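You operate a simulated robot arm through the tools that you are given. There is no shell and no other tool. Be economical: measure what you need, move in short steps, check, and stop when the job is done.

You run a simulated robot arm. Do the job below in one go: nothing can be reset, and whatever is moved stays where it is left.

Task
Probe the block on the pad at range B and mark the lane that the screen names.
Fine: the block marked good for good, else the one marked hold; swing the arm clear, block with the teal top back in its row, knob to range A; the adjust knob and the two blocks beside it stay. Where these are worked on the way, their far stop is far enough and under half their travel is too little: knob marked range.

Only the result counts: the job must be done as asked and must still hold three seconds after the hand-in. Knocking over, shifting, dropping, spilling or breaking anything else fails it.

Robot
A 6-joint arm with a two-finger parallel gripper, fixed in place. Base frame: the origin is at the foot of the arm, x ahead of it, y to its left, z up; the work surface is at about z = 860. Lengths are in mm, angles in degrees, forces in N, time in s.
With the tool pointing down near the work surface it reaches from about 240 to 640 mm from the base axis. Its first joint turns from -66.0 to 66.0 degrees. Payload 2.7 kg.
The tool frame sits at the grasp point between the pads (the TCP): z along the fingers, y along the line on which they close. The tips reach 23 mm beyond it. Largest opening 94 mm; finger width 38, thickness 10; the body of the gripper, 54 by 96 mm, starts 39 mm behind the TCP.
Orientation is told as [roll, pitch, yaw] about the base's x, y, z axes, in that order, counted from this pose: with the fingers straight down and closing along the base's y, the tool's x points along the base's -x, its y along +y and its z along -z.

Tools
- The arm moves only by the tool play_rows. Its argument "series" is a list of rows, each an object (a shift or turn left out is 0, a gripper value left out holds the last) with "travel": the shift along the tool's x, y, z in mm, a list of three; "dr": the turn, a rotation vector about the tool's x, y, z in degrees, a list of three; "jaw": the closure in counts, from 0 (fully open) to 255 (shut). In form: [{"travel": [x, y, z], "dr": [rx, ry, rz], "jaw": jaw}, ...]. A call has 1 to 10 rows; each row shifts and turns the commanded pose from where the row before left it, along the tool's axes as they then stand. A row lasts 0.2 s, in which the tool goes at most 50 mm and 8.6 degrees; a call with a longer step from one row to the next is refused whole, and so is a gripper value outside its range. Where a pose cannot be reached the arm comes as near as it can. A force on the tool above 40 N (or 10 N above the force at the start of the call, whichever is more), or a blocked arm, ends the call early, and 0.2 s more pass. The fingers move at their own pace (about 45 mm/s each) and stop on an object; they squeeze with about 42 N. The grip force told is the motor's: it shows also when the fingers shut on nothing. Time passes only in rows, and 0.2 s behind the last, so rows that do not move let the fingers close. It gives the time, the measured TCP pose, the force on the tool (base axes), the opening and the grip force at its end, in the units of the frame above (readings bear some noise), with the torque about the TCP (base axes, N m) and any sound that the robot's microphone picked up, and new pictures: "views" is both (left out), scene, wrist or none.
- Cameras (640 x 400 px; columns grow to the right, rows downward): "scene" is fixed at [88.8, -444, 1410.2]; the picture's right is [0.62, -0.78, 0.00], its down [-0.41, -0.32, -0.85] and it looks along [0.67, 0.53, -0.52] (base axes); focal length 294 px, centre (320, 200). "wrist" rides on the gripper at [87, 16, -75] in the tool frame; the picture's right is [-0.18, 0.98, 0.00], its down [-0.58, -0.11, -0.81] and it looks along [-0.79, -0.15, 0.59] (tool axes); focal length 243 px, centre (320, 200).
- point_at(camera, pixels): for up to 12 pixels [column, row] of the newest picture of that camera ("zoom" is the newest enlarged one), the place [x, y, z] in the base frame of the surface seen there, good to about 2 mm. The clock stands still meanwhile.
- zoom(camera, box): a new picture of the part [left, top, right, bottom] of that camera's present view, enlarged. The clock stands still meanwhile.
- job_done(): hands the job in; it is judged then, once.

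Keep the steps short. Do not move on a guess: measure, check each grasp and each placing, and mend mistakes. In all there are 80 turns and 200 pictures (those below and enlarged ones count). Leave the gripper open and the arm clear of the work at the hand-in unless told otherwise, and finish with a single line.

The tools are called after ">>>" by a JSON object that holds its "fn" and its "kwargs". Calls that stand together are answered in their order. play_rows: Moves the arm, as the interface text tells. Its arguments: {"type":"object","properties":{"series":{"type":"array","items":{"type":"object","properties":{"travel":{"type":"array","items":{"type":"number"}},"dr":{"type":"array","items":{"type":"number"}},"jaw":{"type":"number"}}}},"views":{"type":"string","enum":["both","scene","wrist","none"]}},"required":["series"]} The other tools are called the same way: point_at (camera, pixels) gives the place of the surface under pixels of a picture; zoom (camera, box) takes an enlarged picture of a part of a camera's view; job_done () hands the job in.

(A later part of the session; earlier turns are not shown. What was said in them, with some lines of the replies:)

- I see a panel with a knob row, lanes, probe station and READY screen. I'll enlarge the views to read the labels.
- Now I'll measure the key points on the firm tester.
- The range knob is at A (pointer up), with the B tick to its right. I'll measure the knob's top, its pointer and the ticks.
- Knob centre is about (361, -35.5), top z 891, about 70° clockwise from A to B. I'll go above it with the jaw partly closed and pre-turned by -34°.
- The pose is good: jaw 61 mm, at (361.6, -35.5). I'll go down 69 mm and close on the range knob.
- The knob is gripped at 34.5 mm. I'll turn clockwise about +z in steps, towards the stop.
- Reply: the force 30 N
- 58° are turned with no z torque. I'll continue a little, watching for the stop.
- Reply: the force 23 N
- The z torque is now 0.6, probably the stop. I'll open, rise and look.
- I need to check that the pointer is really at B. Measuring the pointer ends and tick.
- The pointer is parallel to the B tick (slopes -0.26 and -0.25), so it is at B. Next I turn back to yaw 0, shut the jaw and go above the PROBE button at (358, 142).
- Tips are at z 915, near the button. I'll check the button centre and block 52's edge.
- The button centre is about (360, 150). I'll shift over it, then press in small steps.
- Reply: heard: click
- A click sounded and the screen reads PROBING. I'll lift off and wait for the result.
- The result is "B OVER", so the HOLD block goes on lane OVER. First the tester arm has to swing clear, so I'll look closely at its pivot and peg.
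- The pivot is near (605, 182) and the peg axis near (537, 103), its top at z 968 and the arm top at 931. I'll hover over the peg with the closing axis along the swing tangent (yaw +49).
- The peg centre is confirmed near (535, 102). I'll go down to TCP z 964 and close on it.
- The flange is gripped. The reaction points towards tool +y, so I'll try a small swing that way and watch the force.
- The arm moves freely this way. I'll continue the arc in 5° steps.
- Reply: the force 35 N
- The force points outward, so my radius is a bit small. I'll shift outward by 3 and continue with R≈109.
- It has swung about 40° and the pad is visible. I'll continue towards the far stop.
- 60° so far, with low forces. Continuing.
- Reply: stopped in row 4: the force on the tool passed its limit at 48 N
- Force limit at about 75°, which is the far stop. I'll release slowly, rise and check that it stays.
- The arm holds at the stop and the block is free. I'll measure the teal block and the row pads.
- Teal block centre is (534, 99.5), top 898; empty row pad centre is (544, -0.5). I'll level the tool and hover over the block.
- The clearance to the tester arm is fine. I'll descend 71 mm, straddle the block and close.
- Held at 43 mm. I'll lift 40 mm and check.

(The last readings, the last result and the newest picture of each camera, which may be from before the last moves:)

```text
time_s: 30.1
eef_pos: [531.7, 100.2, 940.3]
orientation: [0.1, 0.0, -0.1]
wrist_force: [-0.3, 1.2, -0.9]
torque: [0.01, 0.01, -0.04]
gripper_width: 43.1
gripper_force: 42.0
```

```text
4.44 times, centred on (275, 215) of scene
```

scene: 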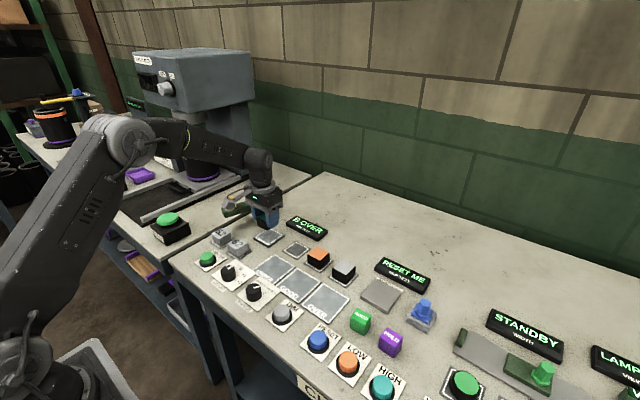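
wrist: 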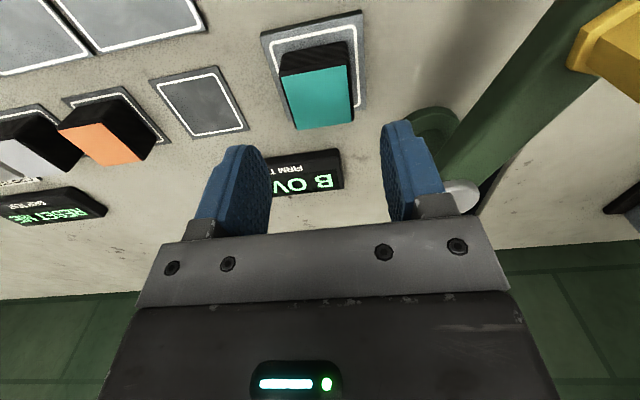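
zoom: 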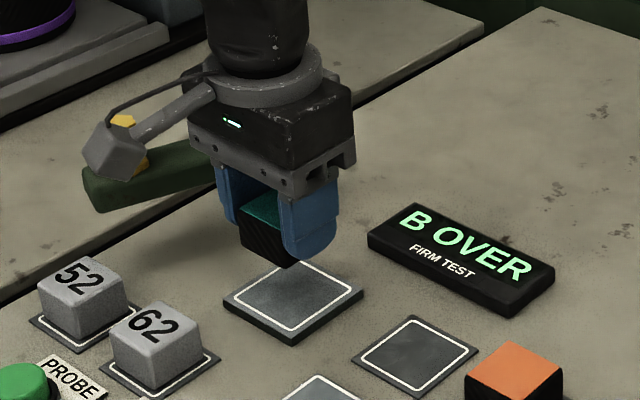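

The block is held, bottom near z 909. I'll carry it over the empty row pad.

>>> {"fn": "play_rows", "kwargs": {"series": [{"travel": [-3.6, -33.5, 0]}, {"travel": [-3.6, -33.5, 0]}, {"travel": [-3.6, -33.7, 0]}, {}, {"travel": [0, 0, 25]}, {}], "views": "both"}}

>>> {"fn": "zoom", "kwargs": {"camera": "scene", "box": [235, 190, 355, 280]}}

```text
time_s: 31.5
eef_pos: [543.2, -1.5, 915.8]
orientation: [0.1, 0.0, -0.1]
wrist_force: [-0.2, 0.4, -1.2]
torque: [0.0, -0.01, -0.01]
gripper_width: 43.5
gripper_force: 41.9
```

scene: 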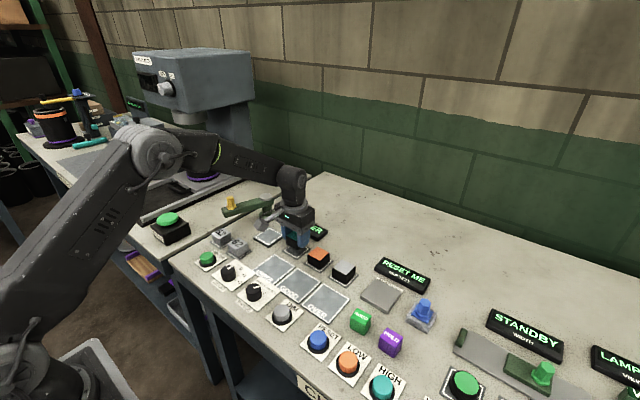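
wrist: 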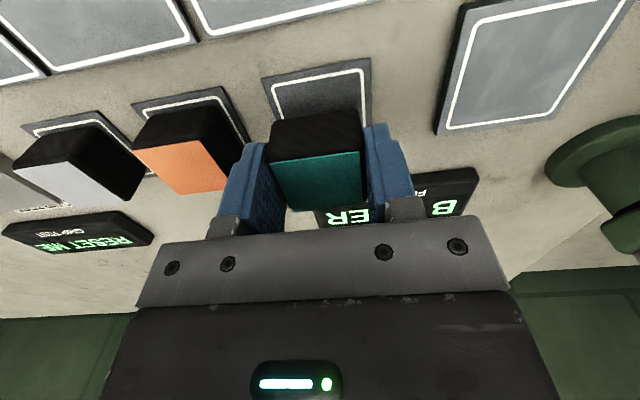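

```text
4.44 times, centred on (295, 235) of scene
```

zoom: 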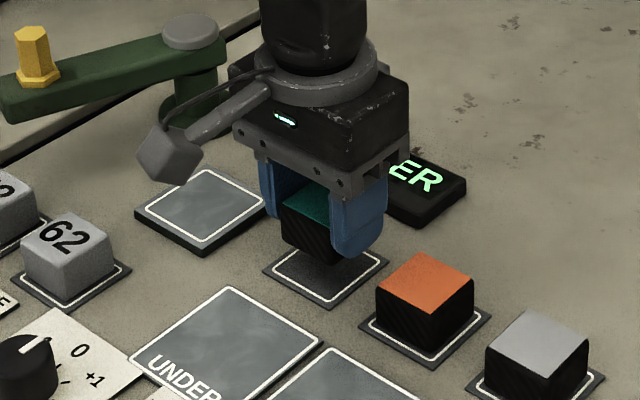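

It is over the pad. Lowering gently.

>>> {"fn": "play_rows", "kwargs": {"series": [{"travel": [0, 0.5, 16]}, {"travel": [0, 0, 3]}, {"travel": [0, 0, 2]}, {}], "views": "scene"}}

>>> {"fn": "zoom", "kwargs": {"camera": "scene", "box": [255, 210, 335, 270]}}

```text
time_s: 32.5
eef_pos: [543.3, 0.2, 893.6]
orientation: [0.1, -0.1, -0.2]
wrist_force: [0.5, -1.3, -0.4]
torque: [0.02, -0.01, 0.01]
gripper_width: 43.3
gripper_force: 42.0
```

scene: 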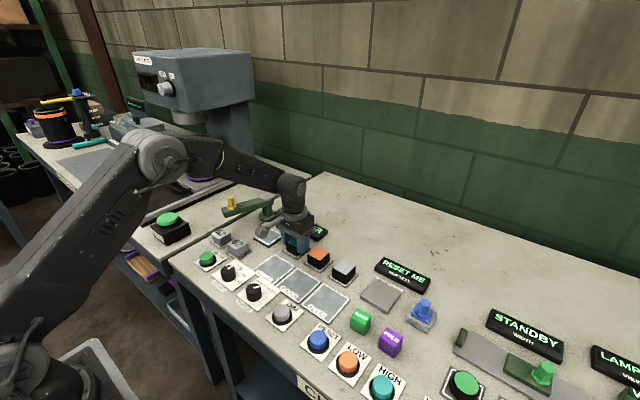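

```text
6.67 times, centred on (295, 240) of scene
```

zoom: 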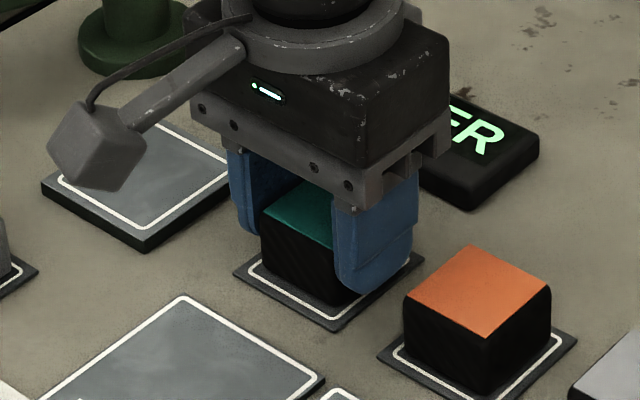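

No contact yet. I'll go down in 1 mm steps.

>>> {"fn": "play_rows", "kwargs": {"series": [{"travel": [0, 0, 1]}, {"travel": [0, 0, 1]}, {}], "views": "none"}}

```text
time_s: 33.3
eef_pos: [543.4, -0.4, 892.6]
orientation: [0.1, -0.3, -0.1]
wrist_force: [-13.1, -4.7, 25.2]
torque: [-0.13, 0.4, -0.03]
gripper_width: 43.3
gripper_force: 41.8
```

Contact: 25 N upward, so it is seated. I'll open to about 62 mm and rise.

>>> {"fn": "play_rows", "kwargs": {"series": [{"travel": [0, 0, -0.7]}, {"jaw": 90}, {}, {}, {"travel": [0, 0, -30]}, {"travel": [0, 0, -45]}, {"travel": [0, -40, -10]}, {"travel": [0, -45, 0]}, {}], "views": "both"}}

>>> {"fn": "zoom", "kwargs": {"camera": "scene", "box": [255, 210, 335, 270]}}

>>> {"fn": "zoom", "kwargs": {"camera": "scene", "box": [290, 260, 430, 365]}}

```text
time_s: 35.3
eef_pos: [544.5, -87.4, 977.3]
orientation: [0.1, 0.1, -0.1]
wrist_force: [0.6, -0.3, 0.4]
torque: [0.04, 0.0, 0.01]
gripper_width: 60.8
gripper_force: 0.1
```

scene: 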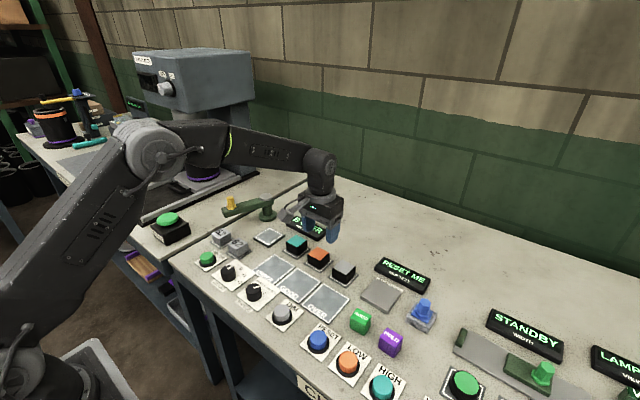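
wrist: 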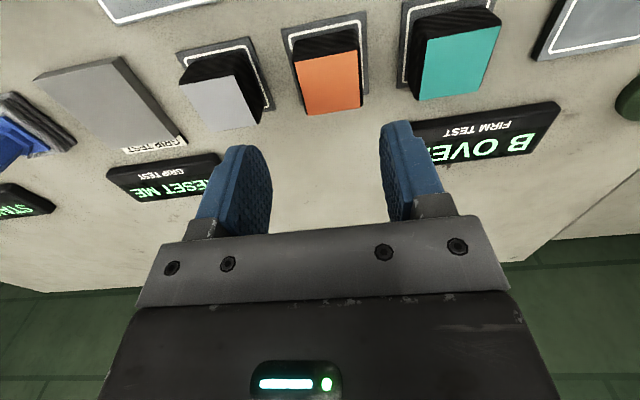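

```text
6.67 times, centred on (295, 240) of scene
```

zoom: 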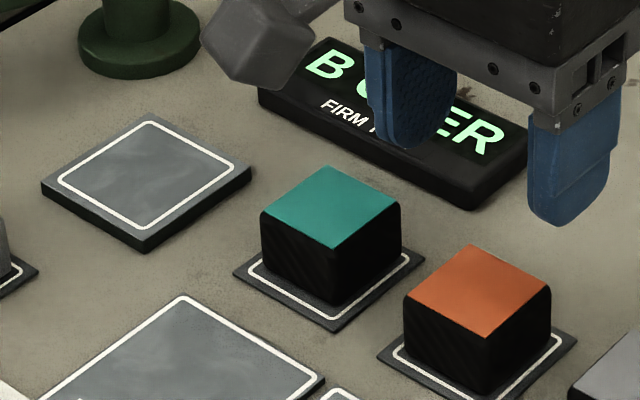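

```text
3.81 times, centred on (360, 312) of scene
```

zoom: 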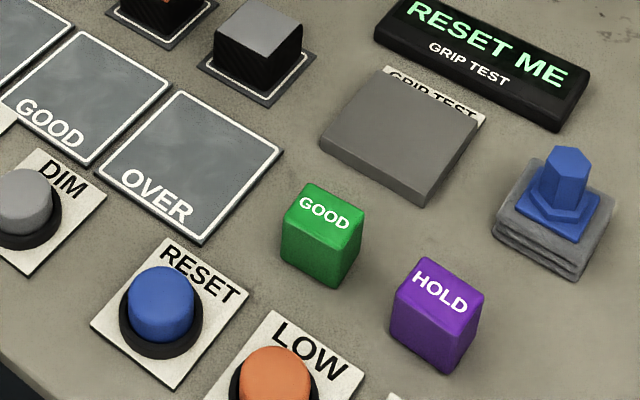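

Teal is seated well. Now I'll measure the HOLD block and the OVER lane.

>>> {"fn": "point_at", "kwargs": {"camera": "zoom", "pixels": [[427, 262], [474, 291], [447, 318], [398, 291], [436, 291], [180, 96], [278, 152], [203, 238], [104, 168], [190, 165], [422, 360], [322, 208]]}}

```text
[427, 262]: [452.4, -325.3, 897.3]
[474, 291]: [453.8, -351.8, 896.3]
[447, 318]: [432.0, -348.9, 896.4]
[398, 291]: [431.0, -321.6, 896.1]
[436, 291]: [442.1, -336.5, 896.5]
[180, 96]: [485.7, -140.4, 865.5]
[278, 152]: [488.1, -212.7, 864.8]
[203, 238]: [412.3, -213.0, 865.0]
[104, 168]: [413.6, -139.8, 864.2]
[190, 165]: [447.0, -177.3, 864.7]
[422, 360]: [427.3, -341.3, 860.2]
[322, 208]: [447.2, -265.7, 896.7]
```

HOLD centre is (442, -337), 25 by 31 mm, top 896.5. OVER lane centre is (450, -176), top 865. I'll move above HOLD with the jaw at 46 mm.

>>> {"fn": "play_rows", "kwargs": {"series": [{"travel": [17, -41.6, -10], "jaw": 130}, {"travel": [17, -41.6, 0]}, {"travel": [17, -41.6, 0]}, {"travel": [17, -41.6, 0]}, {"travel": [17, -41.6, 0]}, {"travel": [17.5, -41.6, 0]}, {}, {"travel": [0, 0, 40]}, {}], "views": "both"}}

>>> {"fn": "zoom", "kwargs": {"camera": "wrist", "box": [200, 0, 440, 180]}}

```text
time_s: 37.3
eef_pos: [440.8, -334.8, 943.3]
orientation: [0.1, -0.1, 0.0]
wrist_force: [0.0, 0.2, 0.6]
torque: [0.01, -0.03, 0.03]
gripper_width: 46.2
gripper_force: 0.1
```

scene: 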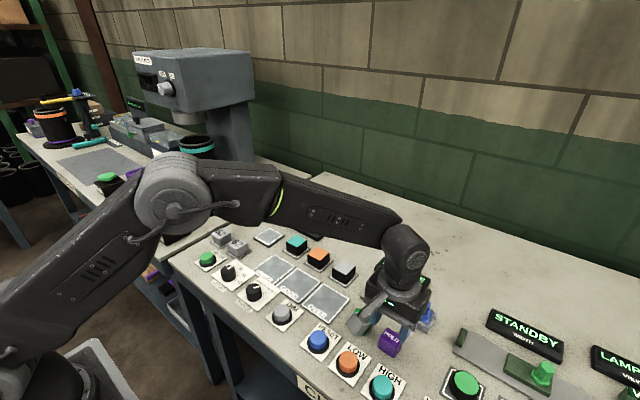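
wrist: 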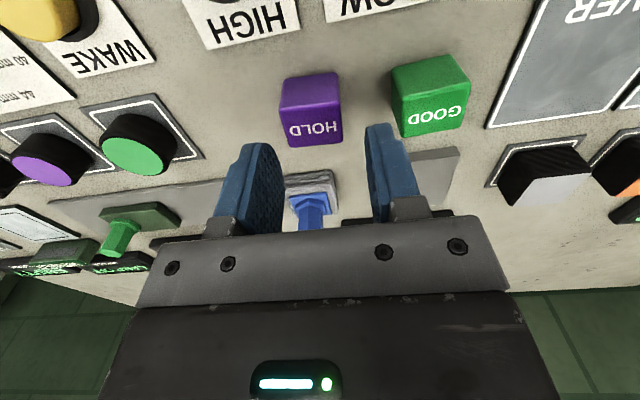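

```text
2.22 times, centred on (320, 90) of wrist
```

zoom: 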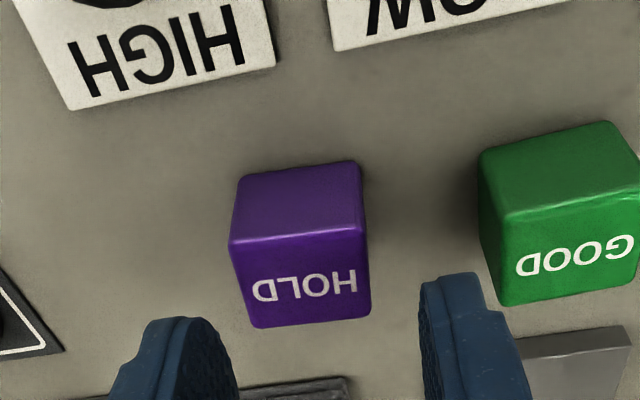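

>>> {"fn": "point_at", "kwargs": {"camera": "zoom", "pixels": [[235, 245], [362, 233], [365, 312], [256, 320], [303, 280]]}}

```text
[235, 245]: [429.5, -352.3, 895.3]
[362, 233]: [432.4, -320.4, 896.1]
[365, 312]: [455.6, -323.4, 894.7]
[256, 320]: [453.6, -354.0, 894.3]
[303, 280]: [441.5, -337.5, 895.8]
```

The block is turned about 4.5° clockwise. I'll match that, centre on it, descend 54 mm and close.

>>> {"fn": "play_rows", "kwargs": {"series": [{"travel": [-1.6, -2.6, 0]}, {"dr": [0, 0, 4.5]}, {"travel": [0, 0, 25]}, {"travel": [0, 0, 20]}, {"travel": [0, 0, 9]}, {"jaw": 255}, {}, {}], "views": "none"}}

>>> {"fn": "play_rows", "kwargs": {"series": [{"travel": [0, 0, -15]}, {"travel": [0, 0, -35]}, {}], "views": "both"}}

```text
time_s: 39.1
eef_pos: [442.2, -337.0, 892.2]
orientation: [0.1, 0.1, -4.5]
wrist_force: [0.5, -0.9, 1.3]
torque: [-0.04, -0.01, 0.02]
gripper_width: 34.9
gripper_force: 42.4
```

```text
time_s: 39.9
eef_pos: [442.3, -336.9, 942.6]
orientation: [0.1, 0.0, -4.7]
wrist_force: [-0.1, -0.2, -0.5]
torque: [0.04, 0.02, 0.03]
gripper_width: 35.1
gripper_force: 42.0
```

scene: 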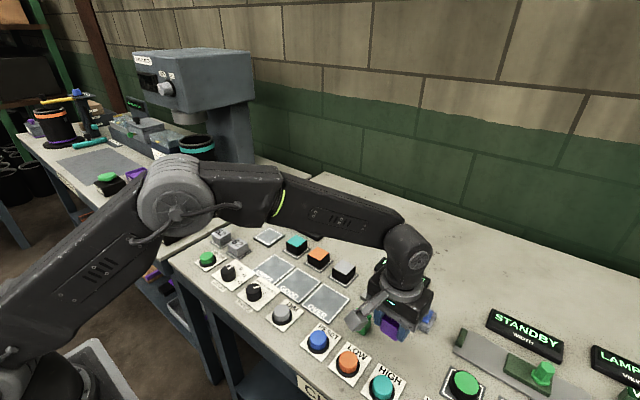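
wrist: 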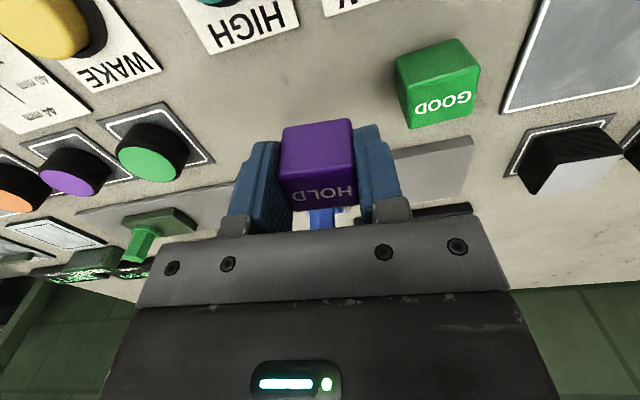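

HOLD is held. I'll level the yaw and carry it over the OVER lane, passing above the GOOD block.

>>> {"fn": "play_rows", "kwargs": {"series": [{"dr": [0, 0, -4.6], "travel": [0, 0, -20]}, {"travel": [-2, 40, 0]}, {"travel": [-2, 40, 0]}, {"travel": [-2, 40, 0]}, {"travel": [-2, 40, 0]}, {}, {"travel": [0, 0, 30]}, {"travel": [0, 0, 20]}, {}], "views": "scene"}}

>>> {"fn": "zoom", "kwargs": {"camera": "scene", "box": [270, 240, 410, 345]}}

```text
time_s: 41.9
eef_pos: [450.2, -177.4, 911.6]
orientation: [0.1, -0.1, 0.0]
wrist_force: [0.2, -0.3, -1.1]
torque: [0.0, -0.01, 0.01]
gripper_width: 35.2
gripper_force: 41.7
```

scene: 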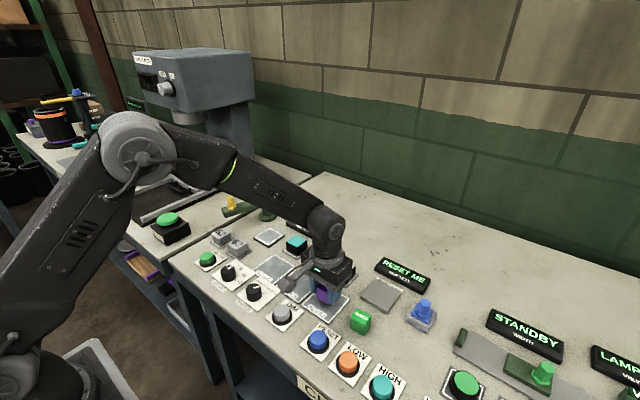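

```text
3.81 times, centred on (340, 292) of scene
```

zoom: 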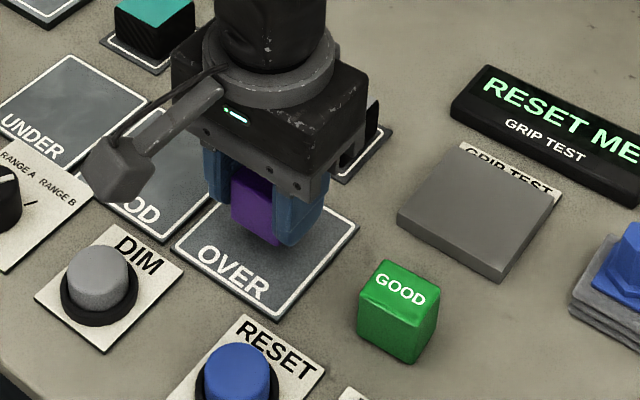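

Over the OVER lane. Lowering gently to contact.

>>> {"fn": "play_rows", "kwargs": {"series": [{"travel": [0, 0, 10]}, {"travel": [0, 0, 2.5]}, {"travel": [0, 0, 1]}, {}], "views": "none"}}

```text
time_s: 42.9
eef_pos: [450.4, -175.6, 898.1]
orientation: [0.2, 0.0, 0.0]
wrist_force: [-0.5, 0.0, -0.7]
torque: [0.01, 0.02, 0.01]
gripper_width: 35.1
gripper_force: 41.9
```

>>> {"fn": "play_rows", "kwargs": {"series": [{"travel": [0, 0, 1]}, {"travel": [0, 0, 1]}, {}], "views": "none"}}

```text
time_s: 43.7
eef_pos: [451.6, -176.3, 896.7]
orientation: [0.0, -0.1, -0.1]
wrist_force: [-0.2, 0.7, -0.5]
torque: [-0.01, 0.02, 0.01]
gripper_width: 35.0
gripper_force: 42.3
```

No contact yet at 896.7. Another 1–2 mm.

>>> {"fn": "play_rows", "kwargs": {"series": [{"travel": [0, 0, 1]}, {"travel": [0, 0, 0.7]}, {}], "views": "scene"}}

>>> {"fn": "zoom", "kwargs": {"camera": "scene", "box": [295, 260, 365, 315]}}

```text
time_s: 44.5
eef_pos: [449.7, -177.2, 894.7]
orientation: [0.1, -0.1, 0.0]
wrist_force: [-2.0, 2.5, 9.7]
torque: [0.02, 0.1, 0.0]
gripper_width: 34.7
gripper_force: 42.5
```

scene: 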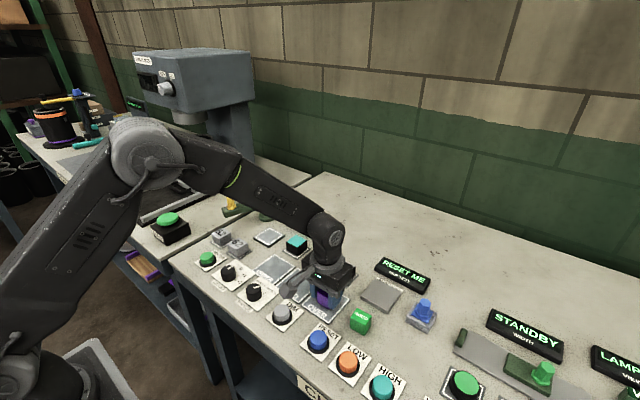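

```text
7.27 times, centred on (330, 288) of scene
```

zoom: 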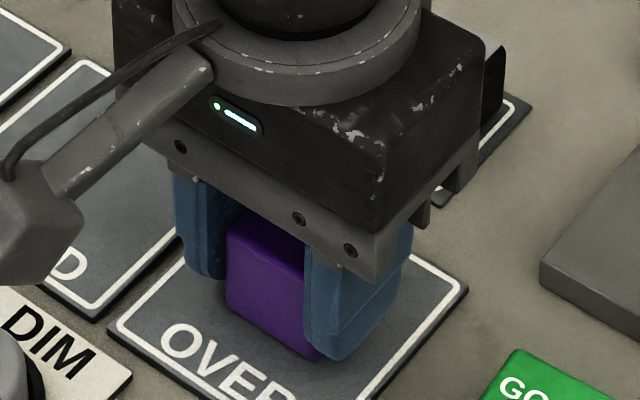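

Contact at 9.7 N. I'll release, rise, then move towards the range knob with the tool yawed to -33.

>>> {"fn": "play_rows", "kwargs": {"series": [{"jaw": 90}, {}, {}, {"travel": [0, 0, -30]}, {"travel": [0, 0, -45]}, {"travel": [30, 38, 0]}, {"travel": [30, 38, 0]}, {"travel": [30, 38, 0]}, {"travel": [0, 26, 0]}, {}], "views": "scene"}}

>>> {"fn": "zoom", "kwargs": {"camera": "scene", "box": [250, 220, 390, 325]}}

```text
time_s: 46.7
eef_pos: [360.7, -37.7, 968.0]
orientation: [0.0, 0.0, 0.0]
wrist_force: [-0.2, -0.8, 0.5]
torque: [0.01, -0.01, 0.01]
gripper_width: 61.0
gripper_force: 0.0
```

scene: 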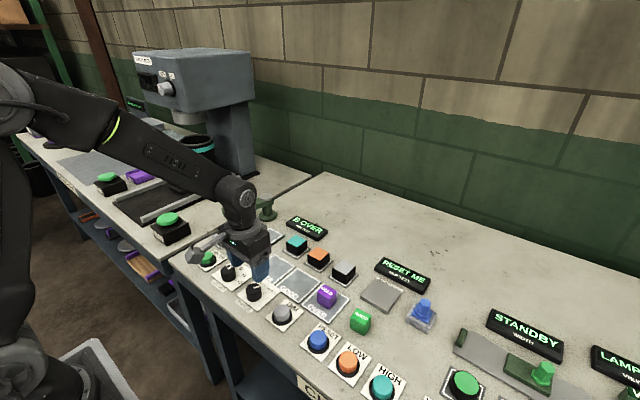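

```text
3.81 times, centred on (320, 272) of scene
```

zoom: 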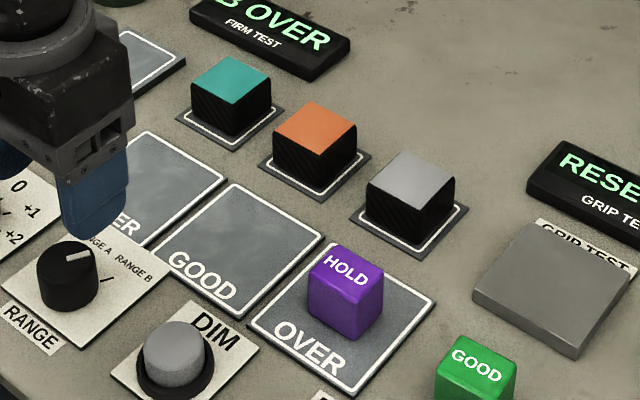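

HOLD stands on OVER. Now I centre on the knob (361, -35.3), yaw to -33, descend and grip.

>>> {"fn": "play_rows", "kwargs": {"series": [{"travel": [0, 2, 0], "dr": [0, 0, 8.25]}, {"dr": [0, 0, 8.25]}, {"dr": [0, 0, 8.25]}, {"dr": [0, 0, 8.25]}, {"travel": [0, 0, 35]}, {"travel": [0, 0, 28]}, {"travel": [0, 0, 11]}, {"jaw": 255}, {}, {}], "views": "none"}}

```text
time_s: 48.9
eef_pos: [360.5, -33.2, 895.1]
orientation: [0.2, 0.0, -32.9]
wrist_force: [5.3, 10.3, -6.2]
torque: [-0.5, -0.08, 0.05]
gripper_width: 34.7
gripper_force: 44.8
```

Gripped at 34.7 mm. Turning counter-clockwise back to A.

>>> {"fn": "play_rows", "kwargs": {"series": [{"dr": [0, 0, -8]}, {"dr": [0, 0, -8]}, {"dr": [0, 0, -8]}, {"dr": [0, 0, -8]}, {"dr": [0, 0, -8]}, {"dr": [0, 0, -8]}, {"dr": [0, 0, -6]}, {"dr": [0, 0, -4]}], "views": "none"}}

>>> {"fn": "play_rows", "kwargs": {"series": [{"dr": [0, 0, -3]}, {"dr": [0, 0, -3]}, {"dr": [0, 0, -3]}, {}], "views": "none"}}

```text
time_s: 50.7
eef_pos: [359.6, -36.1, 896.0]
orientation: [0.1, 0.1, 25.1]
wrist_force: [-7.1, -4.8, 2.3]
torque: [-0.65, 0.26, 0.02]
gripper_width: 34.5
gripper_force: 45.3
```

```text
time_s: 51.7
eef_pos: [361.7, -35.3, 896.6]
orientation: [0.0, -0.2, 34.0]
wrist_force: [5.4, -16.3, -12.8]
torque: [0.45, -0.21, -0.64]
gripper_width: 34.4
gripper_force: 45.0
```

The z torque of -0.64 shows the stop at A. I'll release, rise, yaw back and retreat clear of the bench.

>>> {"fn": "play_rows", "kwargs": {"series": [{"jaw": 90}, {}, {}, {"travel": [0, 0, -30]}, {"travel": [0, 0, -45]}, {"travel": [0, 0, -45], "dr": [0, 0, 8.5]}, {"travel": [0, 0, -45], "dr": [0, 0, 8.5]}, {"dr": [0, 0, 8.5], "travel": [0, 0, -45], "jaw": 0}, {"dr": [0, 0, 8.5], "travel": [20, 0, -40]}, {}], "views": "scene"}}

>>> {"fn": "zoom", "kwargs": {"camera": "scene", "box": [190, 190, 370, 325]}}

>>> {"fn": "zoom", "kwargs": {"camera": "scene", "box": [235, 270, 285, 305]}}

```text
time_s: 53.9
eef_pos: [339.5, -39.0, 1147.0]
orientation: [0.1, 0.0, -0.1]
wrist_force: [-0.6, 0.4, 0.4]
torque: [-0.03, 0.0, 0.01]
gripper_width: 93.9
gripper_force: 0.2
```

scene: 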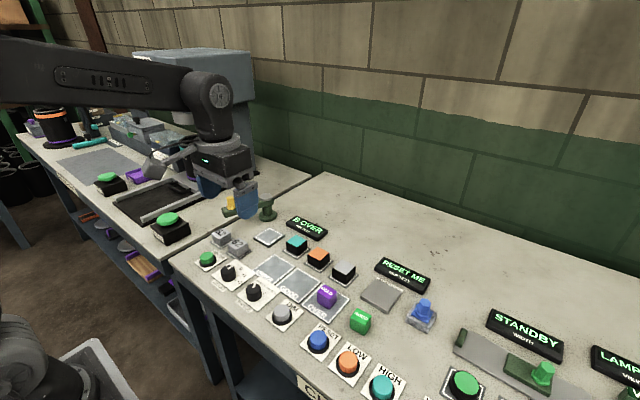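

```text
2.96 times, centred on (280, 258) of scene
```

zoom: 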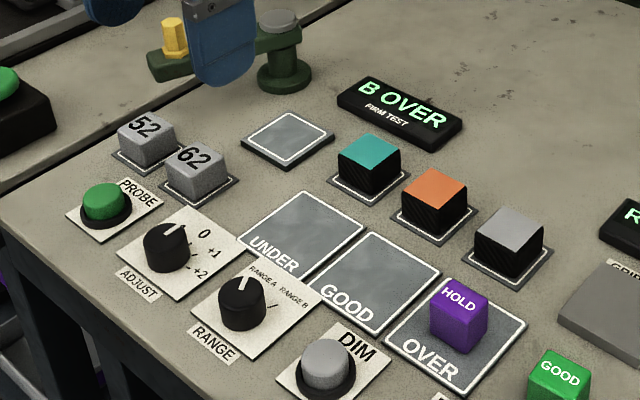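

```text
11.43 times, centred on (260, 288) of scene
```

zoom: 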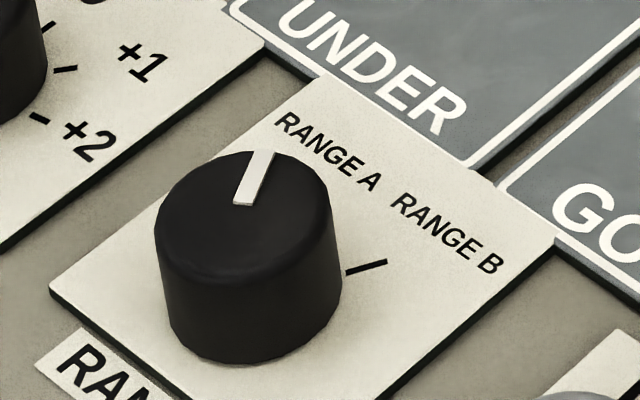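

The knob is back at A, ADJUST and blocks 52 and 62 look unmoved, teal is in its row, HOLD is on OVER, the tester arm is at its stop, and the gripper is open and clear. Handing in.

>>> {"fn": "job_done", "kwargs": {}}

```text
The job is handed in.
```

The block probed "B OVER" at range B, so HOLD is on the OVER lane, the tester arm is swung clear, the teal block is back in its row, the range knob is at A, and the adjust knob and blocks 52 and 62 were not touched.
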